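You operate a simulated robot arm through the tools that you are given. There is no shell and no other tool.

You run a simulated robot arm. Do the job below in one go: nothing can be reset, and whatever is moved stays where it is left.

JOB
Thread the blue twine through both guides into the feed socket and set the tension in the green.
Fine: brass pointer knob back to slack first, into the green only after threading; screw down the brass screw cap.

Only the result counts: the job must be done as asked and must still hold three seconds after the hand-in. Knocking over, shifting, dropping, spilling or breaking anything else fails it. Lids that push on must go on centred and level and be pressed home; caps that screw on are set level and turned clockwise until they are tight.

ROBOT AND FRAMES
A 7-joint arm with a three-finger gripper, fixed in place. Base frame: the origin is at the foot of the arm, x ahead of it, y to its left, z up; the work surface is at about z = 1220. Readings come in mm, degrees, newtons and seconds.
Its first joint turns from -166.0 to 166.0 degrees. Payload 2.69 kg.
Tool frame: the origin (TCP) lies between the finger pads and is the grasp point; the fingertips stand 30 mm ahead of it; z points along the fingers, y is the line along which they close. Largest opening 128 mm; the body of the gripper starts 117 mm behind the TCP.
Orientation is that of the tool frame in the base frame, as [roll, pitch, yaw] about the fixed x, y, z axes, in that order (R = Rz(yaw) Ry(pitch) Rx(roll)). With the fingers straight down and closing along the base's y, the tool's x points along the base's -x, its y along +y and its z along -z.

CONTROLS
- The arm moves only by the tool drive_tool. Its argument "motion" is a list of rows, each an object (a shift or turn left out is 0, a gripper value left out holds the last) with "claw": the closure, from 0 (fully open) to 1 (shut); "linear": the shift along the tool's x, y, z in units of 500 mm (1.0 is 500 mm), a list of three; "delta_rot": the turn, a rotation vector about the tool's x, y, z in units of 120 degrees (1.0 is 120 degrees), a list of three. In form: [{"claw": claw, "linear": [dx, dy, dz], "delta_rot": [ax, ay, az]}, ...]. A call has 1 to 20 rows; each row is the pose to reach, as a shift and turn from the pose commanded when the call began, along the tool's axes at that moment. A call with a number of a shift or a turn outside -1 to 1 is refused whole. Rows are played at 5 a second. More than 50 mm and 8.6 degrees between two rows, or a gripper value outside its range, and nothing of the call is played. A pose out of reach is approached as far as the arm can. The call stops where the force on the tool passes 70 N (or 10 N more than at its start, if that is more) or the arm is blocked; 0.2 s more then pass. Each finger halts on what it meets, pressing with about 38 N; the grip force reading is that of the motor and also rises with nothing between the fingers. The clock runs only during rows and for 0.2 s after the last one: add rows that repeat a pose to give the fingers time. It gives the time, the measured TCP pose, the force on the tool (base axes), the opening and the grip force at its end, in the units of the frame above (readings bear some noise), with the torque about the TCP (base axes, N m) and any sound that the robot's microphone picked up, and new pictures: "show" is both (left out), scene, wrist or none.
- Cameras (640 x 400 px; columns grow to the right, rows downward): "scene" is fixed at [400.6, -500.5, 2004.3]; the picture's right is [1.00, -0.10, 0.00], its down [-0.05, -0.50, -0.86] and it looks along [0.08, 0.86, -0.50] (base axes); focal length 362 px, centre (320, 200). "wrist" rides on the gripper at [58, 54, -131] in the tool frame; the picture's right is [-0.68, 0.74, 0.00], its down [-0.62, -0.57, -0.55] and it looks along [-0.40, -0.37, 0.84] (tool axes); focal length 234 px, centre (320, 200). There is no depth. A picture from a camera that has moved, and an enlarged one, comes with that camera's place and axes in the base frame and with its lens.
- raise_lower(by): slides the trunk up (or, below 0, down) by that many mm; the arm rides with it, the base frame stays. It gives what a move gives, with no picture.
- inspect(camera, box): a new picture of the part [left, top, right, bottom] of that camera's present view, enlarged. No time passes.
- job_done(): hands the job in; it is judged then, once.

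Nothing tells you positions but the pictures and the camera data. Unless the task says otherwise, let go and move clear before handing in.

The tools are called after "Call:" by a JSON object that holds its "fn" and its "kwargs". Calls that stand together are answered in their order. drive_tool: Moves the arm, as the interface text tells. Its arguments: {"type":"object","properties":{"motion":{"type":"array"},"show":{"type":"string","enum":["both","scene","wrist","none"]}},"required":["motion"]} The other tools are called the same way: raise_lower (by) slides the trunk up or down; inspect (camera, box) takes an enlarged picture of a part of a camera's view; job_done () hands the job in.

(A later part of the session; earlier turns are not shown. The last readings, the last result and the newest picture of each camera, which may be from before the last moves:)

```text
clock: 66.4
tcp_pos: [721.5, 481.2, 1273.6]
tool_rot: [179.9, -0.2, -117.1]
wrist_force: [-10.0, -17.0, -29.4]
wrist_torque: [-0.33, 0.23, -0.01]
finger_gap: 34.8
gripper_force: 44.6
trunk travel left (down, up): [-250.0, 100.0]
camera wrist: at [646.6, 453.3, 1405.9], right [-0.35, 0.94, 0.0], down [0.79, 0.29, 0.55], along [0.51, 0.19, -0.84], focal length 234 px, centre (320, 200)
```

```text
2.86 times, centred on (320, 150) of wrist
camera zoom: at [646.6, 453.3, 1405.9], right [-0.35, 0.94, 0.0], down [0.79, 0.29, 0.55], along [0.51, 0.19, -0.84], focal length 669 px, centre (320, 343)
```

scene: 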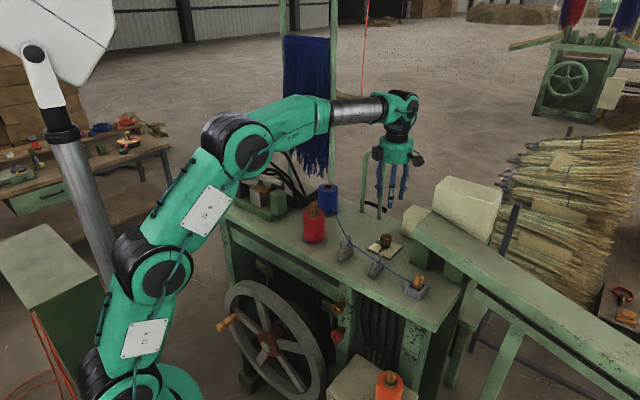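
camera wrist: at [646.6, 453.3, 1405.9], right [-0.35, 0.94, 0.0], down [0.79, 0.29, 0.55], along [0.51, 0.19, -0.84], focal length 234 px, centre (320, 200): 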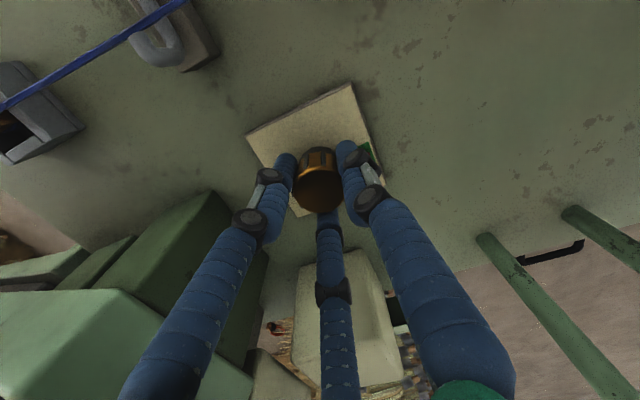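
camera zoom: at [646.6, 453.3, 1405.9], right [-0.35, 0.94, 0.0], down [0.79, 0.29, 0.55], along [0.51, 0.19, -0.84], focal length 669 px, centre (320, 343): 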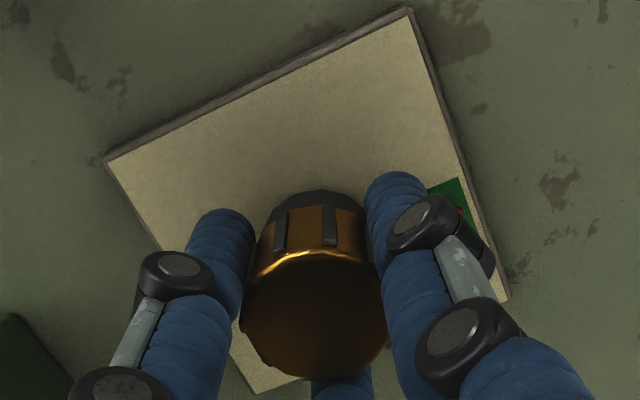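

The pointer is about 12° into the green. I'll turn another 5° to the middle of the wedge, then release and lift to verify.

Call:
{"fn": "drive_tool", "kwargs": {"motion": [{"claw": 1.0, "delta_rot": [0, 0, 0.021]}, {"claw": 1.0, "delta_rot": [0, 0, 0.042]}, {"claw": 1.0, "delta_rot": [0, 0, 0.042]}, {"claw": 0.85, "delta_rot": [0, 0, 0.042]}, {"claw": 0.7, "delta_rot": [0, 0, 0.042]}, {"claw": 0.5, "delta_rot": [0, 0, 0.042]}, {"claw": 0.5, "delta_rot": [0, 0, 0.042]}], "show": "none"}}

Call:
{"fn": "inspect", "kwargs": {"camera": "wrist", "box": [240, 80, 400, 220]}}

Call:
{"fn": "drive_tool", "kwargs": {"motion": [{"claw": 0.5, "linear": [0, 0, -0.04]}, {"claw": 0.5, "linear": [0, 0, -0.1]}, {"claw": 0.5, "linear": [0, 0, -0.18]}, {"claw": 0.5, "linear": [0, 0, -0.26]}, {"claw": 0.5, "linear": [0, 0, -0.32]}, {"claw": 0.5, "linear": [0, 0, -0.32]}], "show": "wrist"}}

Call:
{"fn": "inspect", "kwargs": {"camera": "wrist", "box": [270, 70, 370, 180]}}

Call:
{"fn": "inspect", "kwargs": {"camera": "scene", "box": [365, 220, 410, 265]}}

```text
clock: 68.0
tcp_pos: [720.3, 482.6, 1275.7]
tool_rot: [-180.0, 0.0, -122.1]
wrist_force: [0.2, 0.4, 0.2]
wrist_torque: [-0.01, -0.02, 0.0]
finger_gap: 63.9
gripper_force: 0.2
trunk travel left (down, up): [-250.0, 100.0]
```

```text
2.86 times, centred on (320, 150) of wrist
camera zoom: at [643.7, 460.7, 1406.7], right [-0.26, 0.96, 0.0], down [0.81, 0.22, 0.55], along [0.53, 0.15, -0.84], focal length 669 px, centre (320, 343)
```

zoom: 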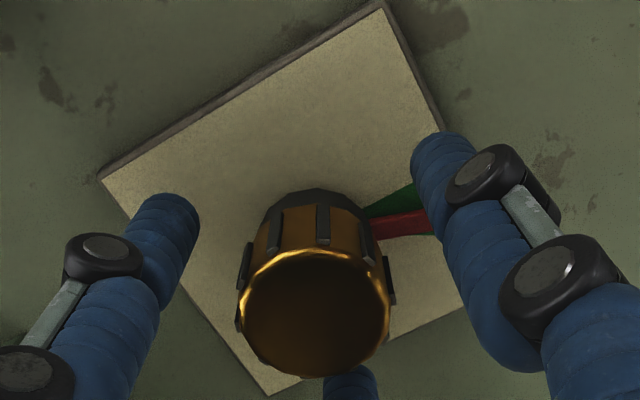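

```text
clock: 69.4
tcp_pos: [723.0, 484.6, 1436.4]
tool_rot: [-180.0, 0.0, -122.1]
wrist_force: [-0.5, -0.5, 0.1]
wrist_torque: [0.02, 0.01, -0.02]
finger_gap: 63.9
gripper_force: 0.0
trunk travel left (down, up): [-250.0, 100.0]
camera wrist: at [646.3, 462.7, 1566.8], right [-0.26, 0.96, 0.0], down [0.81, 0.22, 0.55], along [0.53, 0.14, -0.84], focal length 234 px, centre (320, 200)
```

wrist: 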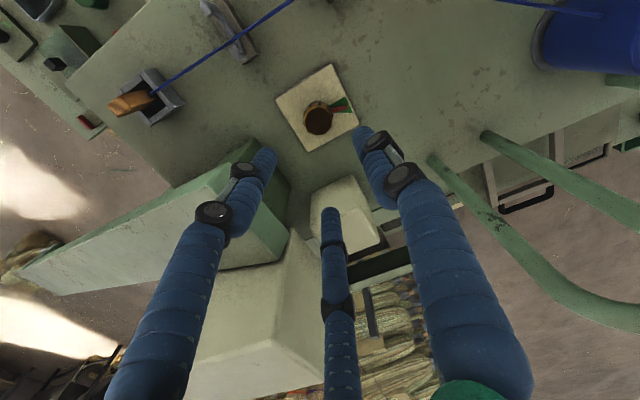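

```text
3.64 times, centred on (320, 125) of wrist
camera zoom: at [646.3, 462.7, 1566.8], right [-0.26, 0.96, 0.0], down [0.81, 0.22, 0.55], along [0.53, 0.14, -0.84], focal length 852 px, centre (320, 473)
```

zoom: 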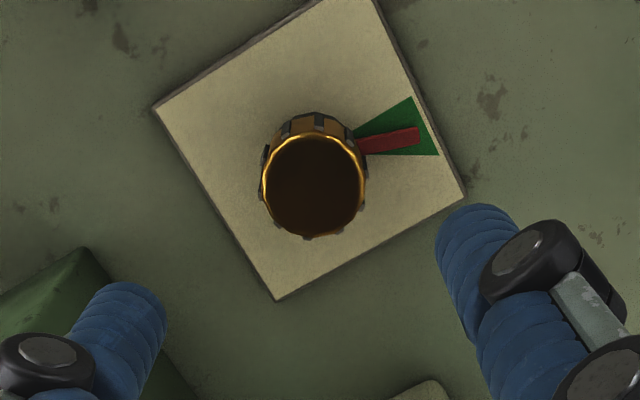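

```text
8.89 times, centred on (388, 242) of scene
camera zoom: at [400.6, -500.5, 2004.3], right [1.0, -0.1, 0.0], down [-0.05, -0.5, -0.86], along [0.08, 0.86, -0.5], focal length 3218 px, centre (-280, -178)
```

zoom: 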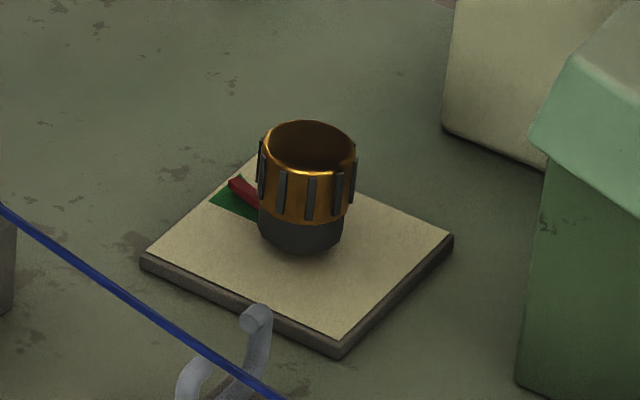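

The pointer is in the middle of the green. Next is the brass screw cap on the front leg, near (537, 337, 1101) with a horizontal axis; I'll move out in front of the table and line the tool up with it.

Call:
{"fn": "drive_tool", "kwargs": {"motion": [{"claw": 0.5, "linear": [0.0, 0.0, -0.05]}, {"claw": 0.5, "linear": [0.0525, 0.0167, -0.09], "delta_rot": [0, 0, -0.0537]}, {"claw": 0.5, "linear": [0.105, 0.0333, -0.09], "delta_rot": [0, 0, -0.1073]}, {"claw": 0.5, "linear": [0.1575, 0.05, -0.09], "delta_rot": [0, 0, -0.161]}, {"claw": 0.5, "linear": [0.21, 0.0667, -0.09], "delta_rot": [0, 0, -0.2147]}, {"claw": 0.5, "linear": [0.2625, 0.0833, -0.09], "delta_rot": [0, 0, -0.2683]}, {"claw": 0.5, "linear": [0.315, 0.1, -0.09], "delta_rot": [0, 0, -0.322]}, {"claw": 0.5, "linear": [0.3675, 0.1167, -0.09], "delta_rot": [0, 0, -0.3757]}, {"claw": 0.5, "linear": [0.42, 0.1333, -0.09], "delta_rot": [0, 0, -0.4293]}, {"claw": 0.5, "linear": [0.4725, 0.15, -0.09], "delta_rot": [0, 0, -0.483]}, {"claw": 0.5, "linear": [0.525, 0.1667, -0.09], "delta_rot": [0, 0, -0.5367]}, {"claw": 0.5, "linear": [0.5775, 0.1833, -0.09], "delta_rot": [0, 0, -0.5903]}, {"claw": 0.5, "linear": [0.6296, 0.2, -0.09], "delta_rot": [0, 0, -0.644]}, {"claw": 0.5, "linear": [0.6296, 0.2, -0.09], "delta_rot": [0, 0, -0.644]}], "show": "both"}}

Call:
{"fn": "inspect", "kwargs": {"camera": "scene", "box": [320, 180, 440, 310]}}

```text
clock: 72.4
tcp_pos: [469.5, 265.2, 1481.3]
tool_rot: [179.9, 0.0, -44.8]
wrist_force: [-0.3, -1.0, -0.2]
wrist_torque: [-0.01, -0.02, -0.03]
finger_gap: 63.9
gripper_force: 0.1
trunk travel left (down, up): [-250.0, 100.0]
camera wrist: at [471.9, 186.0, 1612.5], right [-1.0, -0.05, 0.0], down [-0.04, 0.84, 0.55], along [-0.03, 0.55, -0.84], focal length 234 px, centre (320, 200)
```

scene: 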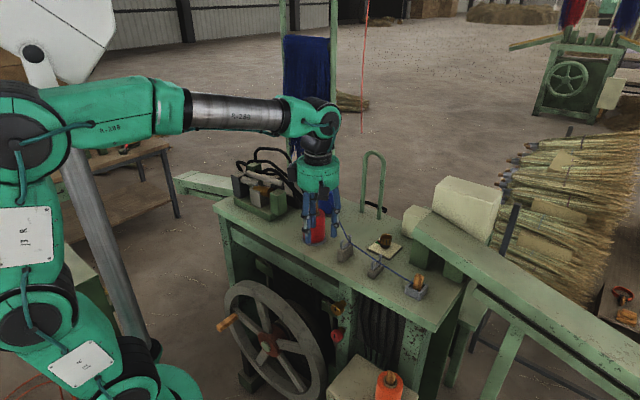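
wrist: 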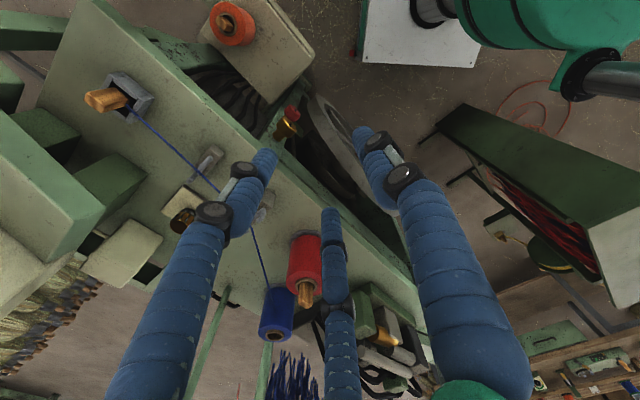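

```text
3.08 times, centred on (380, 245) of scene
camera zoom: at [400.6, -500.5, 2004.3], right [1.0, -0.1, 0.0], down [-0.05, -0.5, -0.86], along [0.08, 0.86, -0.5], focal length 1114 px, centre (135, 62)
```

zoom: 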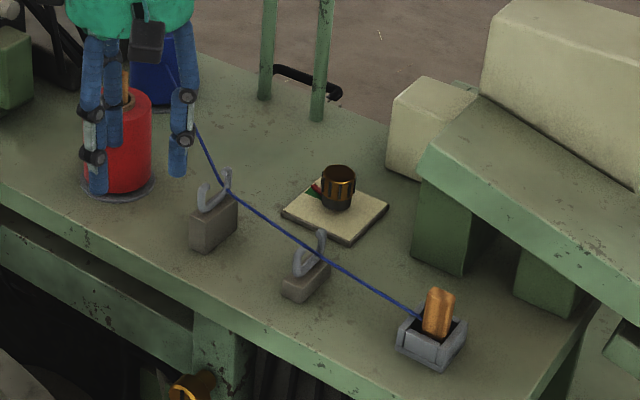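

Everything on the table is still in place. I'll zoom on the brass cap from here for a better position fix.

Call:
{"fn": "inspect", "kwargs": {"camera": "wrist", "box": [255, 85, 345, 165]}}

Call:
{"fn": "inspect", "kwargs": {"camera": "scene", "box": [320, 295, 350, 350]}}

```text
5.00 times, centred on (300, 125) of wrist
camera zoom: at [471.9, 186.0, 1612.5], right [-1.0, -0.05, 0.0], down [-0.04, 0.84, 0.55], along [-0.03, 0.55, -0.84], focal length 1171 px, centre (420, 575)
```

zoom: 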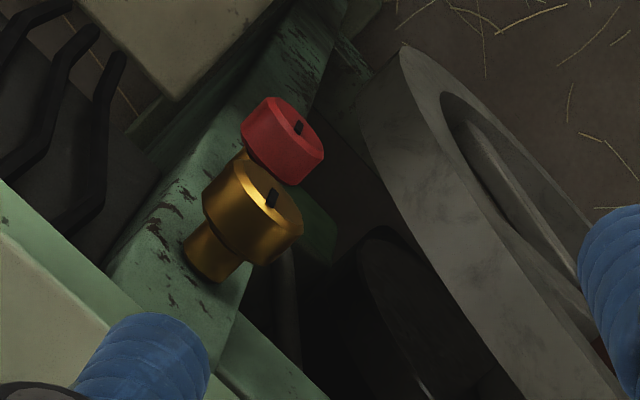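

```text
7.27 times, centred on (335, 322) of scene
camera zoom: at [400.6, -500.5, 2004.3], right [1.0, -0.1, 0.0], down [-0.05, -0.5, -0.86], along [0.08, 0.86, -0.5], focal length 2633 px, centre (211, -691)
```

zoom: 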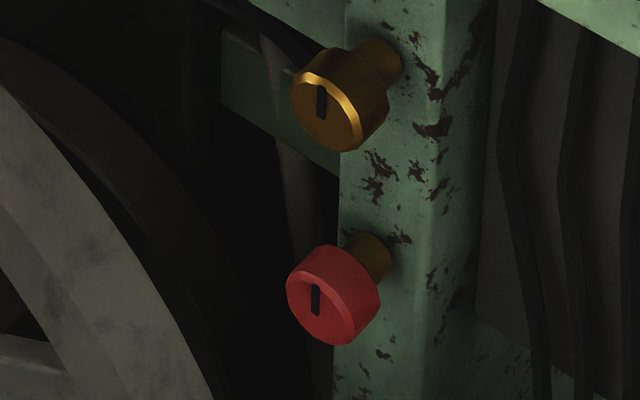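

The brass cap's body centre fixes at about (538, 336, 1103), with its axis square to the table front. I'll tilt the tool to horizontal here, in the clear, before lowering to it.

Call:
{"fn": "drive_tool", "kwargs": {"motion": [{"claw": 0.5, "delta_rot": [0.0625, 0, 0]}, {"claw": 0.5, "delta_rot": [0.125, 0, 0]}, {"claw": 0.5, "delta_rot": [0.1875, 0, 0]}, {"claw": 0.5, "delta_rot": [0.25, 0, 0]}, {"claw": 0.5, "delta_rot": [0.3125, 0, 0]}, {"claw": 0.5, "delta_rot": [0.375, 0, 0]}, {"claw": 0.5, "delta_rot": [0.375, 0, 0]}], "show": "both"}}

```text
clock: 74.0
tcp_pos: [468.6, 268.1, 1480.6]
tool_rot: [-134.9, 0.0, -44.9]
wrist_force: [-0.7, -0.7, 0.4]
wrist_torque: [-0.02, -0.02, -0.01]
finger_gap: 64.3
gripper_force: 0.0
trunk travel left (down, up): [-250.0, 100.0]
camera wrist: at [416.7, 133.6, 1535.4], right [-0.85, 0.11, -0.52], down [-0.43, 0.44, 0.79], along [0.32, 0.89, -0.33], focal length 234 px, centre (320, 200)
```

scene: 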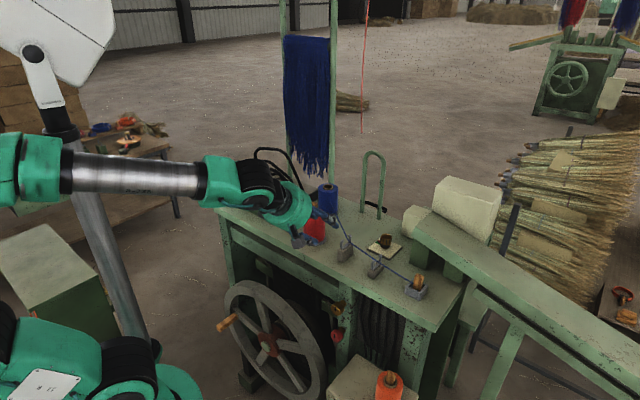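
wrist: 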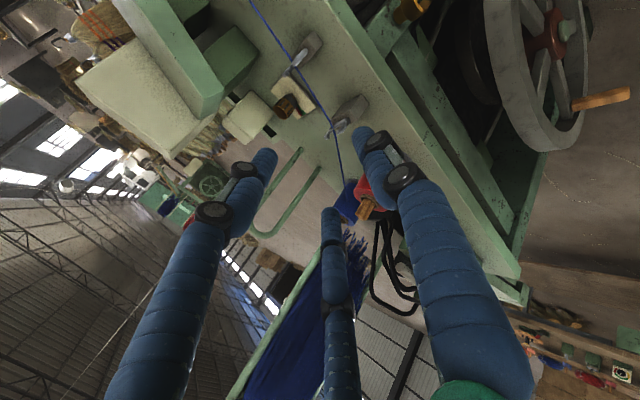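

The tilt is going well. Completing the remaining 45°.

Call:
{"fn": "drive_tool", "kwargs": {"motion": [{"claw": 0.5, "delta_rot": [0.0625, 0, 0]}, {"claw": 0.5, "delta_rot": [0.125, 0, 0]}, {"claw": 0.5, "delta_rot": [0.1875, 0, 0]}, {"claw": 0.5, "delta_rot": [0.25, 0, 0]}, {"claw": 0.5, "delta_rot": [0.3125, 0, 0]}, {"claw": 0.5, "delta_rot": [0.375, 0, 0]}, {"claw": 0.5, "delta_rot": [0.375, 0, 0]}], "show": "both"}}

```text
clock: 75.6
tcp_pos: [468.8, 271.0, 1486.0]
tool_rot: [-105.6, 0.2, -45.1]
wrist_force: [0.1, -0.1, 0.5]
wrist_torque: [0.02, 0.01, 0.05]
finger_gap: 64.0
gripper_force: 0.1
out of reach, approached as far as the arm can: row 4, 5, 6, 7
trunk travel left (down, up): [-250.0, 100.0]
camera wrist: at [410.5, 130.3, 1470.0], right [-0.62, 0.34, -0.71], down [-0.7, 0.17, 0.69], along [0.36, 0.93, 0.13], focal length 234 px, centre (320, 200)
```

scene: 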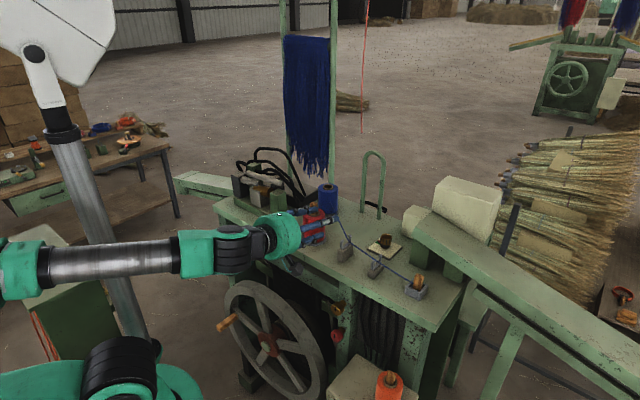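
wrist: 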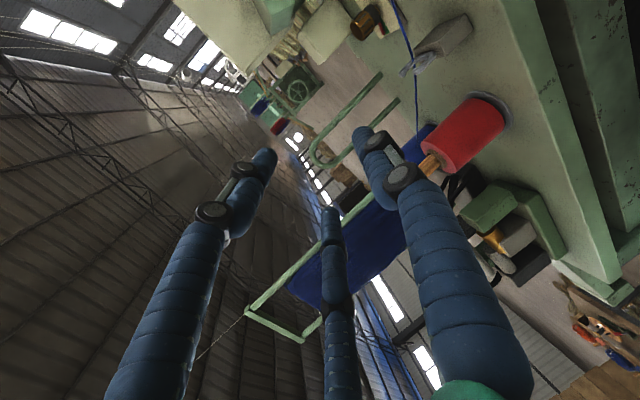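

The arm can't reach full horizontal this high up, but the cap is much lower where it should be easier. I'll descend a bit with this tilt and see.

Call:
{"fn": "drive_tool", "kwargs": {"motion": [{"claw": 0.5, "linear": [0, 0.05, 0]}, {"claw": 0.5, "linear": [0, 0.1, 0]}, {"claw": 0.5, "linear": [0, 0.15, 0]}, {"claw": 0.5, "linear": [0, 0.2, 0]}, {"claw": 0.5, "linear": [0, 0.2, 0]}], "show": "scene"}}

```text
clock: 76.8
tcp_pos: [444.8, 274.7, 1435.0]
tool_rot: [-108.9, 0.7, -46.0]
wrist_force: [-0.5, -0.3, 0.8]
wrist_torque: [0.03, 0.0, 0.01]
finger_gap: 64.1
gripper_force: 0.0
out of reach, approached as far as the arm can: row 1, 2, 3, 4, 5
trunk travel left (down, up): [-250.0, 100.0]
```

scene: 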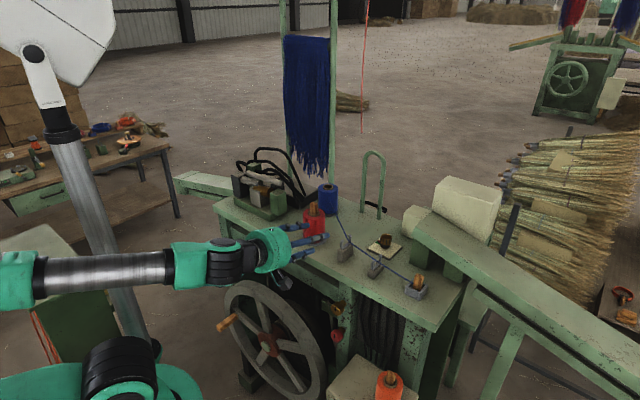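

The wrist reaches its limit when tilting straight outward, so I need the arm to come at the cap with the wrist swung sideways instead. First I'll bring the tool back to pointing down.

Call:
{"fn": "drive_tool", "kwargs": {"motion": [{"claw": 0.5, "linear": [0, -0.02, 0], "delta_rot": [-0.0625, 0, 0]}, {"claw": 0.5, "linear": [0, -0.04, 0], "delta_rot": [-0.125, 0, 0]}, {"claw": 0.5, "linear": [0, -0.06, 0], "delta_rot": [-0.1875, 0, 0]}, {"claw": 0.5, "linear": [0, -0.08, 0], "delta_rot": [-0.25, 0, 0]}, {"claw": 0.5, "linear": [0, -0.1, 0], "delta_rot": [-0.3125, 0, 0]}, {"claw": 0.5, "linear": [0, -0.12, 0], "delta_rot": [-0.375, 0, 0]}, {"claw": 0.5, "linear": [0, -0.14, 0], "delta_rot": [-0.4375, 0, 0]}, {"claw": 0.5, "linear": [0, -0.16, 0], "delta_rot": [-0.5, 0, 0]}, {"claw": 0.5, "linear": [0, -0.18, 0], "delta_rot": [-0.5625, 0, 0]}, {"claw": 0.5, "linear": [0, -0.2, 0], "delta_rot": [-0.625, 0, 0]}, {"claw": 0.5, "linear": [0, -0.2, 0], "delta_rot": [-0.6875, 0, 0]}, {"claw": 0.5, "linear": [0, -0.2, 0], "delta_rot": [-0.75, 0, 0]}, {"claw": 0.5, "linear": [0, -0.2, 0], "delta_rot": [-0.75, 0, 0]}], "show": "scene"}}

```text
clock: 79.6
tcp_pos: [466.1, 297.8, 1530.4]
tool_rot: [161.1, 0.8, -45.9]
wrist_force: [0.1, 0.2, -0.6]
wrist_torque: [-0.03, 0.06, 0.0]
finger_gap: 64.0
gripper_force: 0.0
trunk travel left (down, up): [-250.0, 100.0]
```

scene: 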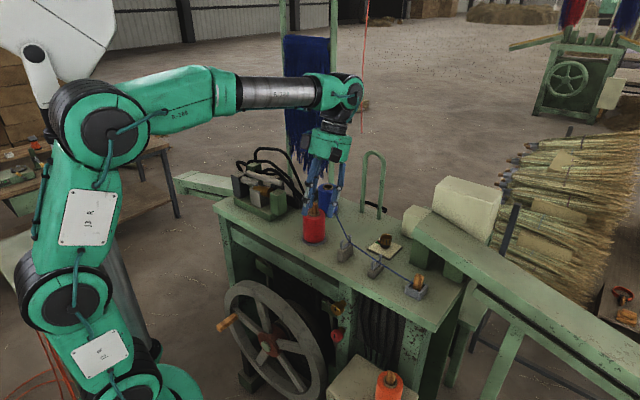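

The arm is back near tool-down, 19° over-rotated. I'll straighten that first.

Call:
{"fn": "drive_tool", "kwargs": {"motion": [{"claw": 0.5, "delta_rot": [0.05, 0, 0]}, {"claw": 0.5, "delta_rot": [0.1, 0, 0]}, {"claw": 0.5, "delta_rot": [0.1575, 0.0, 0]}, {"claw": 0.5, "delta_rot": [0.1575, 0.0, 0]}], "show": "none"}}

```text
clock: 80.6
tcp_pos: [465.1, 297.1, 1531.0]
tool_rot: [-179.9, 0.8, -45.9]
wrist_force: [-0.5, 0.1, 0.7]
wrist_torque: [0.01, -0.04, 0.01]
finger_gap: 64.1
gripper_force: 0.1
trunk travel left (down, up): [-250.0, 100.0]
```

Now I'll tilt the tool sideways so it points along the table front to the left, shifting outward in front of the table at the same time.

Call:
{"fn": "drive_tool", "kwargs": {"motion": [{"claw": 0.5, "linear": [-0.054, 0.0087, 0.0], "delta_rot": [0, -0.0625, 0]}, {"claw": 0.5, "linear": [-0.108, 0.0173, 0.0], "delta_rot": [0, -0.125, 0]}, {"claw": 0.5, "linear": [-0.162, 0.026, 0.02], "delta_rot": [0, -0.1875, 0]}, {"claw": 0.5, "linear": [-0.216, 0.0347, 0.04], "delta_rot": [0, -0.25, 0]}, {"claw": 0.5, "linear": [-0.27, 0.0433, 0.06], "delta_rot": [0, -0.3125, 0]}, {"claw": 0.5, "linear": [-0.324, 0.052, 0.08], "delta_rot": [0, -0.375, 0]}, {"claw": 0.5, "linear": [-0.324, 0.052, 0.08], "delta_rot": [0, -0.375, 0]}], "show": "scene"}}

```text
clock: 82.2
tcp_pos: [335.0, 397.9, 1492.4]
tool_rot: [-179.8, 45.9, -46.0]
wrist_force: [0.2, 0.4, 0.1]
wrist_torque: [0.0, -0.01, 0.04]
finger_gap: 64.3
gripper_force: 0.1
trunk travel left (down, up): [-250.0, 100.0]
```

scene: 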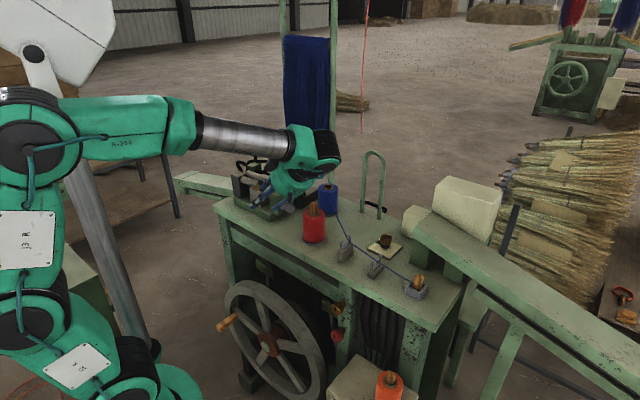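

Continuing the sideways tilt to horizontal.

Call:
{"fn": "drive_tool", "kwargs": {"motion": [{"claw": 0.5, "linear": [-0.0167, 0.0087, 0.0597], "delta_rot": [0, -0.0625, 0]}, {"claw": 0.5, "linear": [-0.0333, 0.0173, 0.1193], "delta_rot": [0, -0.125, 0]}, {"claw": 0.5, "linear": [-0.05, 0.026, 0.179], "delta_rot": [0, -0.1875, 0]}, {"claw": 0.5, "linear": [-0.0667, 0.0347, 0.2387], "delta_rot": [0, -0.25, 0]}, {"claw": 0.5, "linear": [-0.0833, 0.0433, 0.2983], "delta_rot": [0, -0.3125, 0]}, {"claw": 0.5, "linear": [-0.1, 0.052, 0.358], "delta_rot": [0, -0.3675, 0]}, {"claw": 0.5, "linear": [-0.1, 0.052, 0.358], "delta_rot": [0, -0.3675, 0]}], "show": "scene"}}

```text
clock: 83.8
tcp_pos: [201.8, 497.5, 1404.9]
tool_rot: [-149.8, 89.8, -15.8]
wrist_force: [0.9, 0.1, 0.3]
wrist_torque: [0.02, 0.02, 0.05]
finger_gap: 64.4
gripper_force: 0.1
trunk travel left (down, up): [-250.0, 100.0]
```

scene: 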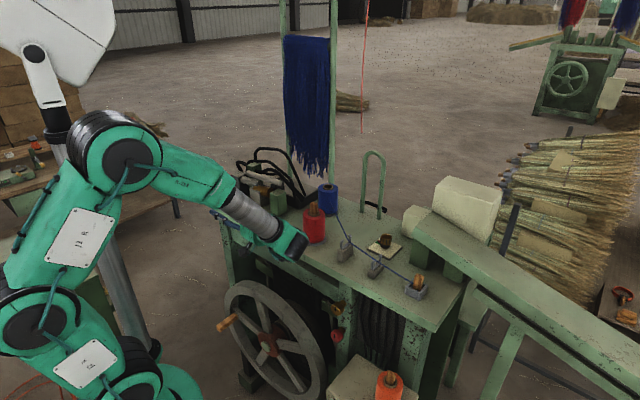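

Tool is horizontal and pointing along the table front. Now I'll swing it toward the table face in an arc, half the swing first, watching that the arm follows.

Call:
{"fn": "drive_tool", "kwargs": {"motion": [{"claw": 0.5, "linear": [0, -0.0404, -0.0108], "delta_rot": [0.0617, 0, 0]}, {"claw": 0.5, "linear": [0, -0.0796, -0.0322], "delta_rot": [0.1235, 0, 0]}, {"claw": 0.5, "linear": [0, -0.1158, -0.064], "delta_rot": [0.1852, 0, 0]}, {"claw": 0.5, "linear": [0, -0.148, -0.1062], "delta_rot": [0.247, 0, 0]}, {"claw": 0.5, "linear": [0, -0.175, -0.1576], "delta_rot": [0.3087, 0, 0]}, {"claw": 0.5, "linear": [0, -0.1954, -0.2174], "delta_rot": [0.3704, 0, 0]}, {"claw": 0.5, "linear": [0, -0.1954, -0.2174], "delta_rot": [0.3704, 0, 0]}], "show": "scene"}}

```text
clock: 85.4
tcp_pos: [349.1, 486.7, 1402.4]
tool_rot: [-105.3, 89.8, -16.0]
wrist_force: [-0.3, -0.5, 0.6]
wrist_torque: [-0.02, 0.0, -0.04]
finger_gap: 64.1
gripper_force: 0.0
trunk travel left (down, up): [-250.0, 100.0]
```

scene: 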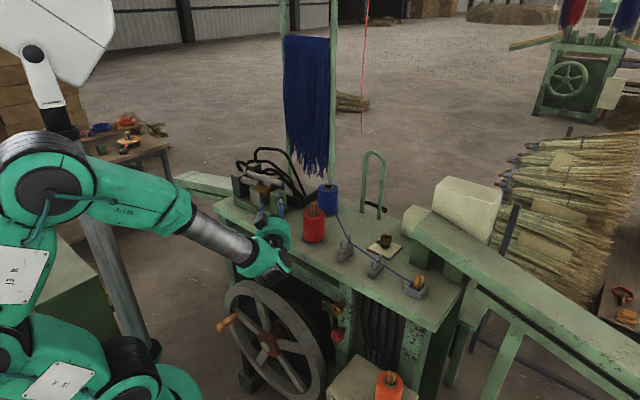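

Following well. Completing the swing to face the table front.

Call:
{"fn": "drive_tool", "kwargs": {"motion": [{"claw": 0.5, "linear": [0, -0.0566, -0.0395], "delta_rot": [0.0617, 0, 0]}, {"claw": 0.5, "linear": [0, -0.1117, -0.0895], "delta_rot": [0.1235, 0, 0]}, {"claw": 0.5, "linear": [0, -0.1641, -0.15], "delta_rot": [0.1852, 0, 0]}, {"claw": 0.5, "linear": [0, -0.2123, -0.2207], "delta_rot": [0.247, 0, 0]}, {"claw": 0.5, "linear": [0, -0.2554, -0.3007], "delta_rot": [0.3087, 0, 0]}, {"claw": 0.5, "linear": [0, -0.2917, -0.3893], "delta_rot": [0.3704, 0, 0]}, {"claw": 0.5, "linear": [0, -0.2917, -0.3893], "delta_rot": [0.3704, 0, 0]}], "show": "both"}}

```text
clock: 87.0
tcp_pos: [490.7, 290.2, 1399.7]
tool_rot: [-56.9, 89.7, -11.7]
wrist_force: [-0.1, 0.6, 0.0]
wrist_torque: [-0.01, -0.01, -0.05]
finger_gap: 63.6
gripper_force: 0.0
trunk travel left (down, up): [-250.0, 100.0]
camera wrist: at [360.6, 235.1, 1341.8], right [-0.52, 0.52, 0.67], down [0.01, -0.79, 0.62], along [0.85, 0.33, 0.41], focal length 234 px, centre (320, 200)
```

scene: 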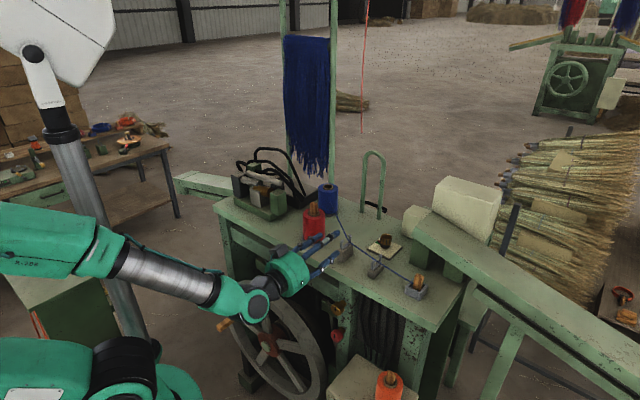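
wrist: 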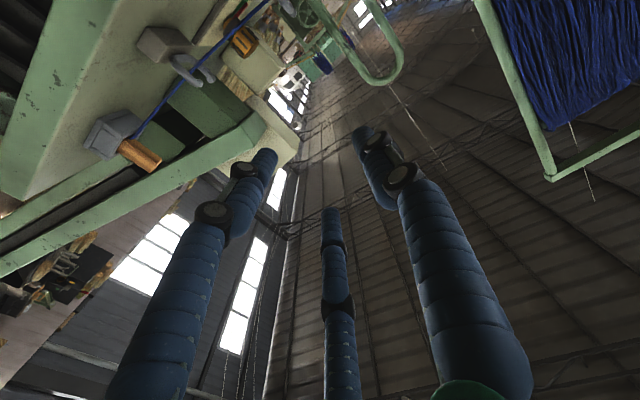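

The tool now faces the table front with the arm in a workable posture. Lowering straight down to the cap's height.

Call:
{"fn": "drive_tool", "kwargs": {"motion": [{"claw": 0.5, "linear": [0.08, 0, 0]}, {"claw": 0.5, "linear": [0.16, 0, 0]}, {"claw": 0.5, "linear": [0.24, 0, 0]}, {"claw": 0.5, "linear": [0.32, 0, 0]}, {"claw": 0.5, "linear": [0.4, 0, 0]}, {"claw": 0.5, "linear": [0.48, 0, 0]}, {"claw": 0.5, "linear": [0.56, 0, 0]}, {"claw": 0.5, "linear": [0.594, 0, 0]}, {"claw": 0.5, "linear": [0.594, 0, 0]}], "show": "both"}}

```text
clock: 89.0
tcp_pos: [508.8, 282.6, 1126.8]
tool_rot: [111.4, 88.7, 157.1]
wrist_force: [0.4, -0.2, -0.1]
wrist_torque: [0.01, 0.02, 0.02]
finger_gap: 64.0
gripper_force: 0.1
out of reach, approached as far as the arm can: row 7, 8, 9
trunk travel left (down, up): [-250.0, 100.0]
camera wrist: at [376.5, 226.8, 1070.2], right [-0.51, 0.51, 0.69], down [0.03, -0.79, 0.61], along [0.86, 0.34, 0.39], focal length 234 px, centre (320, 200)
```

scene: 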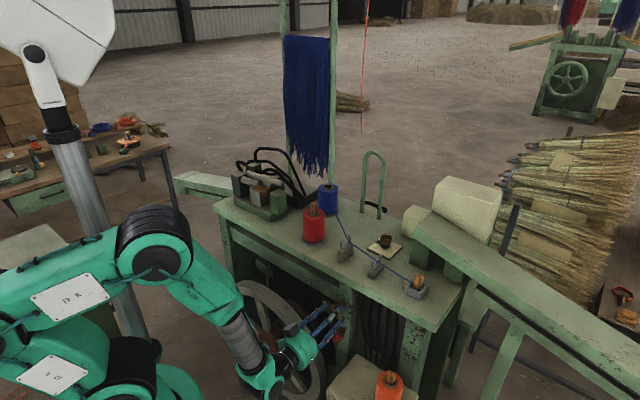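
wrist: 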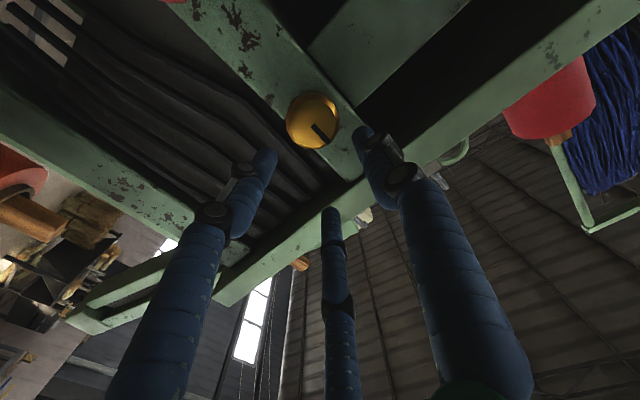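

The arm runs out of downward reach just above the cap, so I'll lower the trunk: first raise the tool by 75 mm, then slide the trunk down 100 mm.

Call:
{"fn": "drive_tool", "kwargs": {"motion": [{"claw": 0.5, "linear": [-0.05, 0, -0.02]}, {"claw": 0.5, "linear": [-0.1, 0, -0.02]}, {"claw": 0.5, "linear": [-0.15, 0, -0.02]}, {"claw": 0.5, "linear": [-0.15, 0, -0.02]}], "show": "none"}}

Call:
{"fn": "raise_lower", "kwargs": {"by": -100}}

Call:
{"fn": "inspect", "kwargs": {"camera": "scene", "box": [200, 200, 400, 400]}}

Call:
{"fn": "inspect", "kwargs": {"camera": "wrist", "box": [220, 50, 420, 250]}}

```text
clock: 90.0
tcp_pos: [499.9, 276.5, 1201.3]
tool_rot: [-63.4, 89.8, -18.4]
wrist_force: [-0.7, -0.5, -0.8]
wrist_torque: [-0.03, 0.02, -0.03]
finger_gap: 64.2
gripper_force: 0.0
trunk travel left (down, up): [-250.0, 100.0]
```

```text
clock: 91.3
tcp_pos: [499.8, 276.8, 1102.7]
tool_rot: [-59.6, 89.6, -14.5]
wrist_force: [0.2, 0.1, 0.2]
wrist_torque: [-0.01, 0.03, 0.02]
finger_gap: 64.0
gripper_force: 0.0
trunk travel left (down, up): [-150.0, 200.0]
```

```text
2.00 times, centred on (300, 300) of scene
camera zoom: at [400.6, -500.5, 2004.3], right [1.0, -0.1, 0.0], down [-0.05, -0.5, -0.86], along [0.08, 0.86, -0.5], focal length 724 px, centre (360, 0)
```

zoom: 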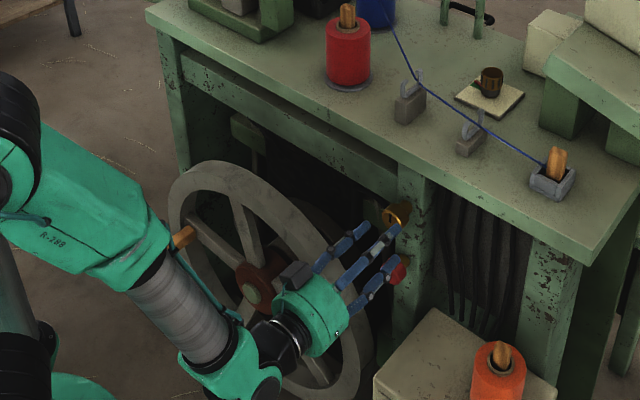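

```text
2.00 times, centred on (320, 150) of wrist
camera zoom: at [369.3, 221.5, 1043.7], right [-0.52, 0.52, 0.67], down [0.01, -0.79, 0.62], along [0.85, 0.33, 0.41], focal length 468 px, centre (320, 300)
```

zoom: 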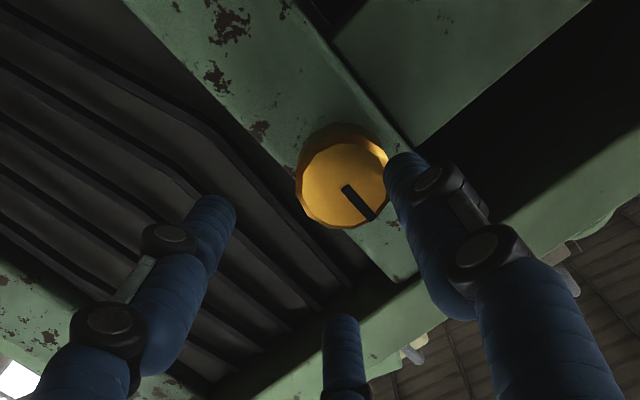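

The tool is level with the cap and pointing at it; the cap axis is about 18 mm to the left and 4 mm below my tool axis. I'll shift, open a little wider, and re-check.

Call:
{"fn": "drive_tool", "kwargs": {"motion": [{"claw": 0.4, "linear": [0.004, 0.018, 0]}, {"claw": 0.4, "linear": [0.0074, 0.037, 0]}, {"claw": 0.4, "linear": [0.0074, 0.037, 0.02]}, {"claw": 0.4, "linear": [0.0074, 0.037, 0.02]}], "show": "none"}}

Call:
{"fn": "inspect", "kwargs": {"camera": "wrist", "box": [240, 70, 400, 230]}}

Call:
{"fn": "inspect", "kwargs": {"camera": "scene", "box": [270, 270, 370, 380]}}

```text
clock: 92.3
tcp_pos: [493.5, 297.2, 1098.3]
tool_rot: [-64.2, 89.8, -19.1]
wrist_force: [0.4, 1.2, -0.2]
wrist_torque: [-0.04, -0.03, 0.0]
finger_gap: 76.9
gripper_force: 0.0
trunk travel left (down, up): [-150.0, 200.0]
```

```text
2.50 times, centred on (320, 150) of wrist
camera zoom: at [364.2, 241.5, 1039.6], right [-0.52, 0.52, 0.67], down [0.01, -0.79, 0.62], along [0.85, 0.33, 0.41], focal length 585 px, centre (320, 325)
```

zoom: 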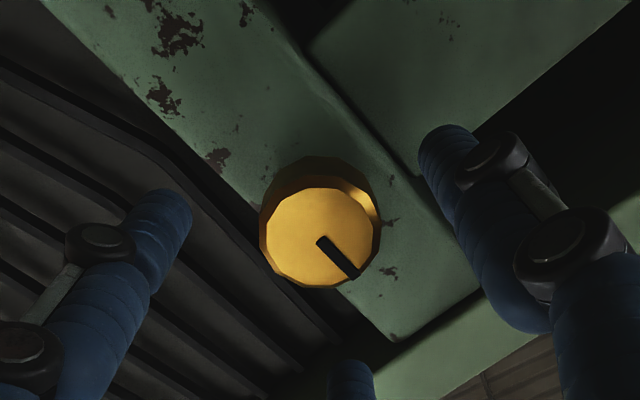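

```text
3.64 times, centred on (320, 325) of scene
camera zoom: at [400.6, -500.5, 2004.3], right [1.0, -0.1, 0.0], down [-0.05, -0.5, -0.86], along [0.08, 0.86, -0.5], focal length 1316 px, centre (320, -254)
```

zoom: 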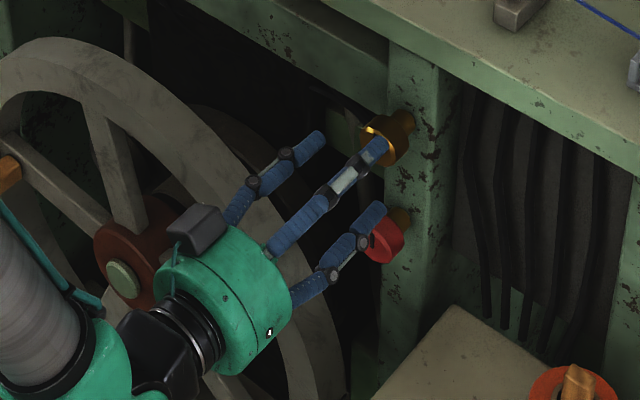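

Aligned with the cap within about 1 mm. Moving in over the cap in two steps.

Call:
{"fn": "drive_tool", "kwargs": {"motion": [{"claw": 0.4, "linear": [-0.0018, -0.0016, 0.03]}, {"claw": 0.4, "linear": [-0.0018, -0.0016, 0.06]}, {"claw": 0.4, "linear": [-0.0018, -0.0016, 0.07]}, {"claw": 0.4, "linear": [-0.0018, -0.0016, 0.07]}], "show": "none"}}

Call:
{"fn": "inspect", "kwargs": {"camera": "wrist", "box": [240, 90, 400, 250]}}

Call:
{"fn": "inspect", "kwargs": {"camera": "scene", "box": [300, 280, 370, 370]}}

```text
clock: 93.3
tcp_pos: [518.6, 322.9, 1100.5]
tool_rot: [-65.2, 89.8, -20.1]
wrist_force: [0.2, 0.9, -1.3]
wrist_torque: [0.03, 0.02, -0.03]
finger_gap: 76.9
gripper_force: 0.1
trunk travel left (down, up): [-150.0, 200.0]
```

```text
2.50 times, centred on (320, 170) of wrist
camera zoom: at [388.6, 267.0, 1041.4], right [-0.52, 0.52, 0.67], down [0.01, -0.79, 0.62], along [0.85, 0.33, 0.41], focal length 585 px, centre (320, 275)
```

zoom: 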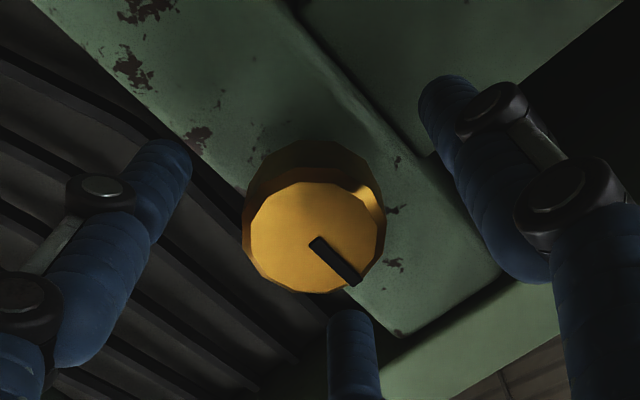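

```text
4.44 times, centred on (335, 325) of scene
camera zoom: at [400.6, -500.5, 2004.3], right [1.0, -0.1, 0.0], down [-0.05, -0.5, -0.86], along [0.08, 0.86, -0.5], focal length 1609 px, centre (253, -356)
```

zoom: 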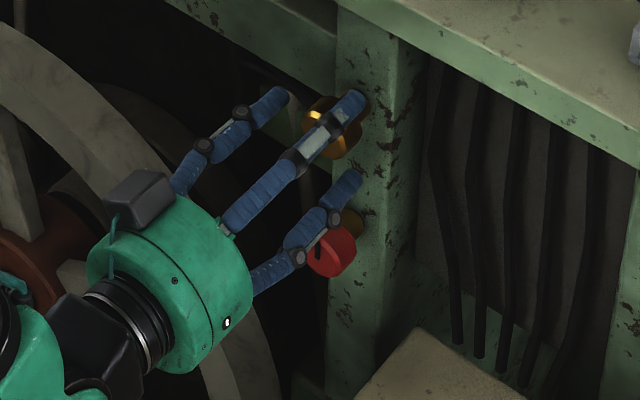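

Centred over the cap. Moving in the last 14 mm and closing on it.

Call:
{"fn": "drive_tool", "kwargs": {"motion": [{"claw": 0.4, "linear": [0, -0.002, 0.014]}, {"claw": 0.4, "linear": [0, -0.002, 0.028]}, {"claw": 0.4, "linear": [0, -0.002, 0.028]}], "show": "none"}}

Call:
{"fn": "drive_tool", "kwargs": {"motion": [{"claw": 0.5}, {"claw": 0.6}, {"claw": 0.7}, {"claw": 0.85}, {"claw": 1.0}, {"claw": 1.0}], "show": "none"}}

Call:
{"fn": "inspect", "kwargs": {"camera": "wrist", "box": [240, 100, 400, 260]}}

Call:
{"fn": "inspect", "kwargs": {"camera": "scene", "box": [310, 280, 370, 360]}}

```text
clock: 94.1
tcp_pos: [530.1, 329.7, 1098.6]
tool_rot: [-60.4, 89.8, -15.3]
wrist_force: [0.8, -0.2, -0.4]
wrist_torque: [0.02, 0.0, -0.02]
finger_gap: 77.1
gripper_force: 0.1
trunk travel left (down, up): [-150.0, 200.0]
```

```text
clock: 95.5
tcp_pos: [529.9, 330.0, 1099.7]
tool_rot: [-37.6, 89.6, 7.4]
wrist_force: [9.1, -5.6, 15.5]
wrist_torque: [0.25, -0.29, -0.58]
finger_gap: 40.7
gripper_force: 45.3
trunk travel left (down, up): [-150.0, 200.0]
```

```text
2.50 times, centred on (320, 180) of wrist
camera zoom: at [399.6, 274.6, 1041.1], right [-0.53, 0.52, 0.67], down [0.01, -0.79, 0.62], along [0.85, 0.33, 0.41], focal length 585 px, centre (320, 250)
```

zoom: 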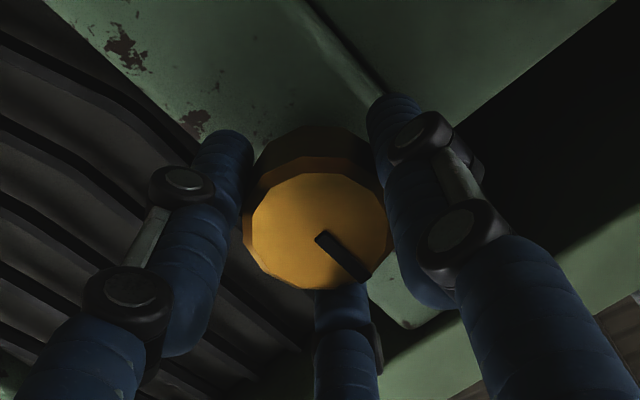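

```text
5.00 times, centred on (340, 320) of scene
camera zoom: at [400.6, -500.5, 2004.3], right [1.0, -0.1, 0.0], down [-0.05, -0.5, -0.86], along [0.08, 0.86, -0.5], focal length 1810 px, centre (220, -400)
```

zoom: 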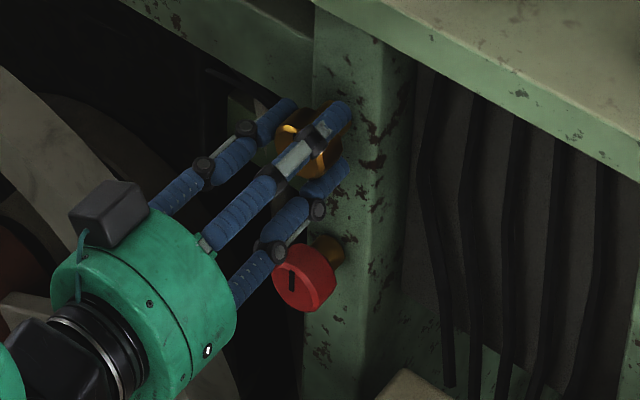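

Gripped. I'll relieve the side load and turn clockwise, looking along the tool, by 30° first.

Call:
{"fn": "drive_tool", "kwargs": {"motion": [{"claw": 1.0, "linear": [-0.003, -0.002, 0]}, {"claw": 1.0, "linear": [-0.003, -0.002, 0], "delta_rot": [0, 0, 0.05]}, {"claw": 1.0, "linear": [-0.003, -0.002, 0], "delta_rot": [0, 0, 0.1]}, {"claw": 1.0, "linear": [-0.003, -0.002, 0], "delta_rot": [0, 0, 0.15]}, {"claw": 1.0, "linear": [-0.003, -0.002, 0], "delta_rot": [0, 0, 0.2]}, {"claw": 1.0, "linear": [-0.003, -0.002, 0], "delta_rot": [0, 0, 0.25]}, {"claw": 1.0, "linear": [-0.003, -0.002, 0], "delta_rot": [0, 0, 0.25]}], "show": "none"}}

Call:
{"fn": "inspect", "kwargs": {"camera": "wrist", "box": [240, 100, 400, 260]}}

Call:
{"fn": "inspect", "kwargs": {"camera": "scene", "box": [310, 280, 370, 360]}}

```text
clock: 97.1
tcp_pos: [529.8, 330.4, 1099.4]
tool_rot: [89.6, 60.1, 134.8]
wrist_force: [12.5, 0.7, 8.9]
wrist_torque: [0.14, -0.17, -0.3]
finger_gap: 40.7
gripper_force: 45.2
trunk travel left (down, up): [-150.0, 200.0]
```

```text
2.50 times, centred on (320, 180) of wrist
camera zoom: at [383.7, 290.0, 1076.4], right [-0.21, 0.21, 0.95], down [0.18, -0.95, 0.25], along [0.96, 0.22, 0.17], focal length 585 px, centre (320, 250)
```

zoom: 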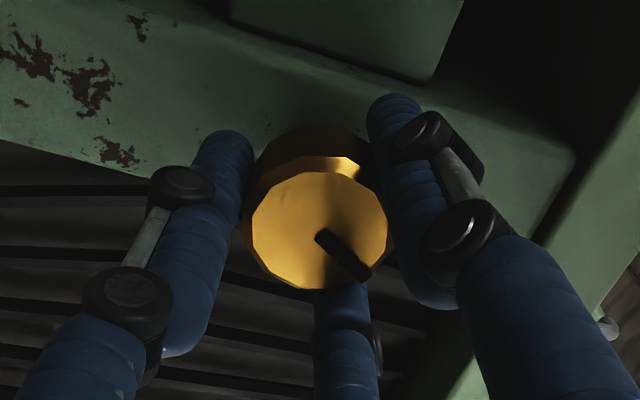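

```text
5.00 times, centred on (340, 320) of scene
camera zoom: at [400.6, -500.5, 2004.3], right [1.0, -0.1, 0.0], down [-0.05, -0.5, -0.86], along [0.08, 0.86, -0.5], focal length 1810 px, centre (220, -400)
```

zoom: 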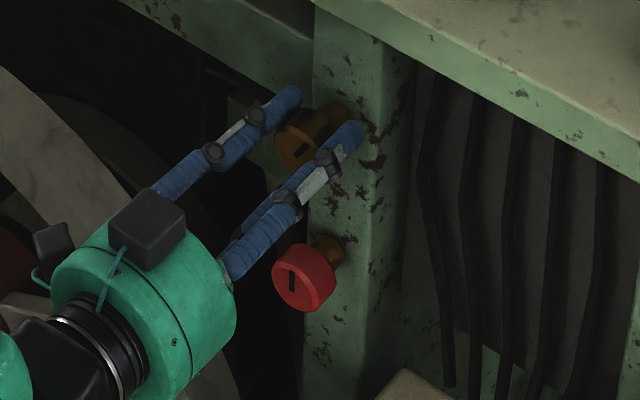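

The cap turns clockwise with the fingers and is drawing the tool inward slightly, so it is threading on. Continuing another 60° with a small forward feed.

Call:
{"fn": "drive_tool", "kwargs": {"motion": [{"claw": 1.0, "linear": [-0.0022, -0.0006, 0.0005], "delta_rot": [0, 0, 0.05]}, {"claw": 1.0, "linear": [-0.0022, -0.0006, 0.001], "delta_rot": [0, 0, 0.1]}, {"claw": 1.0, "linear": [-0.0022, -0.0006, 0.0013], "delta_rot": [0, 0, 0.15]}, {"claw": 1.0, "linear": [-0.0022, -0.0006, 0.0016], "delta_rot": [0, 0, 0.2]}, {"claw": 1.0, "linear": [-0.0022, -0.0006, 0.002], "delta_rot": [0, 0, 0.25]}, {"claw": 1.0, "linear": [-0.0022, -0.0006, 0.0023], "delta_rot": [0, 0, 0.3]}, {"claw": 1.0, "linear": [-0.0022, -0.0006, 0.0026], "delta_rot": [0, 0, 0.35]}, {"claw": 1.0, "linear": [-0.0022, -0.0006, 0.003], "delta_rot": [0, 0, 0.4]}, {"claw": 1.0, "linear": [-0.0022, -0.0006, 0.0033], "delta_rot": [0, 0, 0.45]}, {"claw": 1.0, "linear": [-0.0022, -0.0006, 0.0036], "delta_rot": [0, 0, 0.5]}, {"claw": 1.0, "linear": [-0.0022, -0.0006, 0.0036], "delta_rot": [0, 0, 0.5]}], "show": "none"}}

Call:
{"fn": "inspect", "kwargs": {"camera": "wrist", "box": [240, 100, 400, 260]}}

Call:
{"fn": "inspect", "kwargs": {"camera": "scene", "box": [310, 280, 370, 360]}}

```text
clock: 99.5
tcp_pos: [530.5, 329.0, 1099.7]
tool_rot: [90.1, 0.1, 135.1]
wrist_force: [-26.4, -13.3, -13.1]
wrist_torque: [-0.44, 0.45, 0.23]
finger_gap: 40.5
gripper_force: 44.6
trunk travel left (down, up): [-150.0, 200.0]
```

```text
2.50 times, centred on (320, 180) of wrist
camera zoom: at [396.1, 277.8, 1154.5], right [0.48, -0.48, 0.74], down [0.05, -0.82, -0.56], along [0.88, 0.31, -0.37], focal length 585 px, centre (320, 250)
```

zoom: 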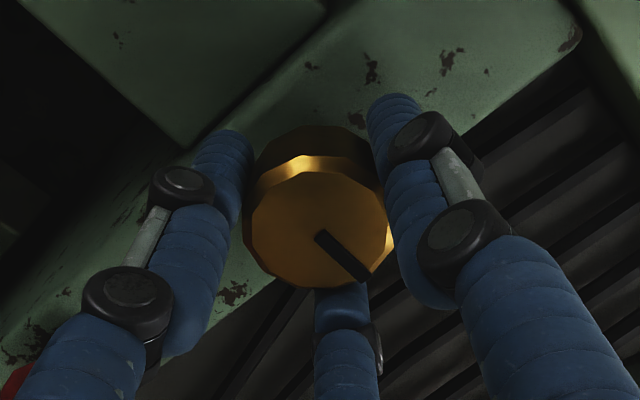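

```text
5.00 times, centred on (340, 320) of scene
camera zoom: at [400.6, -500.5, 2004.3], right [1.0, -0.1, 0.0], down [-0.05, -0.5, -0.86], along [0.08, 0.86, -0.5], focal length 1810 px, centre (220, -400)
```

zoom: 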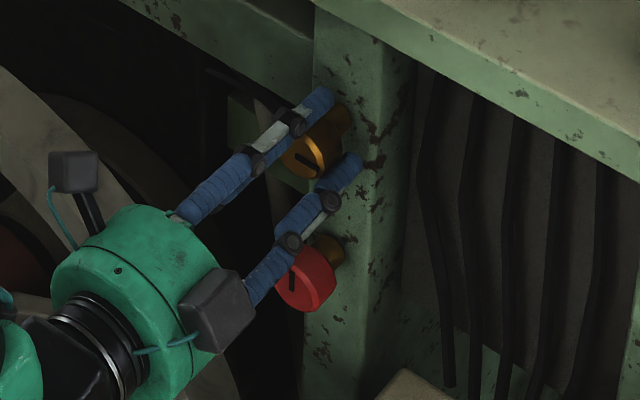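

Turning freely; my forward feed was a bit too much (about 28 N push), so I'll back that off and continue clockwise another 90°.

Call:
{"fn": "drive_tool", "kwargs": {"motion": [{"claw": 1.0, "linear": [0.0012, -0.0016, -0.0026]}, {"claw": 1.0, "linear": [0.0012, -0.0016, -0.0026], "delta_rot": [0, 0, 0.05]}, {"claw": 1.0, "linear": [0.0012, -0.0016, -0.0026], "delta_rot": [0, 0, 0.1]}, {"claw": 1.0, "linear": [0.0012, -0.0016, -0.0026], "delta_rot": [0, 0, 0.15]}, {"claw": 1.0, "linear": [0.0012, -0.0016, -0.0026], "delta_rot": [0, 0, 0.2]}, {"claw": 1.0, "linear": [0.0012, -0.0016, -0.0026], "delta_rot": [0, 0, 0.25]}, {"claw": 1.0, "linear": [0.0012, -0.0016, -0.0026], "delta_rot": [0, 0, 0.3]}, {"claw": 1.0, "linear": [0.0012, -0.0016, -0.0026], "delta_rot": [0, 0, 0.35]}, {"claw": 1.0, "linear": [0.0012, -0.0016, -0.0026], "delta_rot": [0, 0, 0.4]}, {"claw": 1.0, "linear": [0.0012, -0.0016, -0.0026], "delta_rot": [0, 0, 0.45]}, {"claw": 1.0, "linear": [0.0012, -0.0016, -0.0026], "delta_rot": [0, 0, 0.5]}, {"claw": 1.0, "linear": [0.0012, -0.0016, -0.0026], "delta_rot": [0, 0, 0.5]}], "show": "none"}}

Call:
{"fn": "inspect", "kwargs": {"camera": "wrist", "box": [240, 100, 400, 260]}}

Call:
{"fn": "inspect", "kwargs": {"camera": "scene", "box": [310, 280, 370, 360]}}

```text
clock: 102.1
tcp_pos: [530.3, 330.6, 1100.3]
tool_rot: [90.0, -59.9, 135.0]
wrist_force: [-13.9, -14.3, -25.1]
wrist_torque: [-0.55, 0.5, -0.08]
finger_gap: 40.6
gripper_force: 45.5
trunk travel left (down, up): [-150.0, 200.0]
```

```text
2.50 times, centred on (320, 180) of wrist
camera zoom: at [449.9, 224.4, 1178.3], right [0.69, -0.69, -0.22], down [-0.52, -0.26, -0.82], along [0.51, 0.68, -0.54], focal length 585 px, centre (320, 250)
```

zoom: 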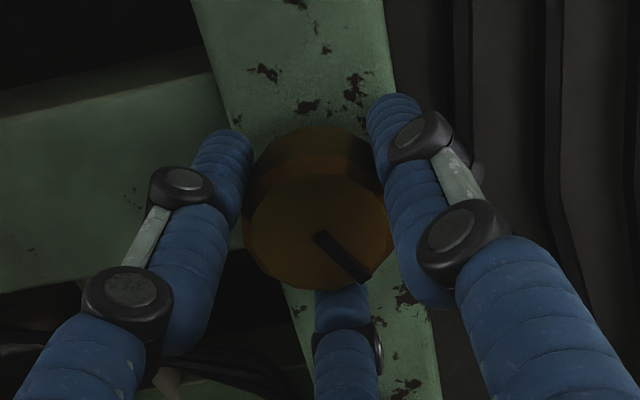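

```text
5.00 times, centred on (340, 320) of scene
camera zoom: at [400.6, -500.5, 2004.3], right [1.0, -0.1, 0.0], down [-0.05, -0.5, -0.86], along [0.08, 0.86, -0.5], focal length 1810 px, centre (220, -400)
```

zoom: 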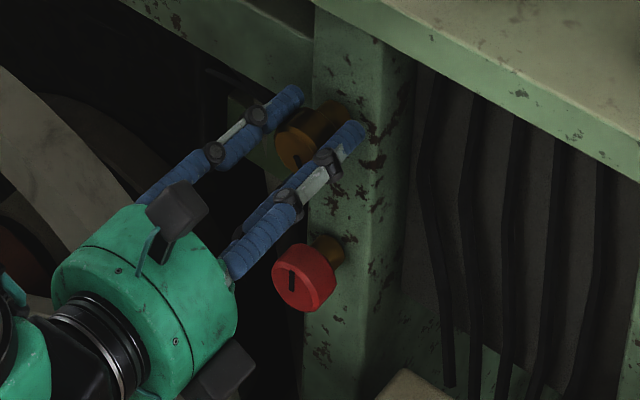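

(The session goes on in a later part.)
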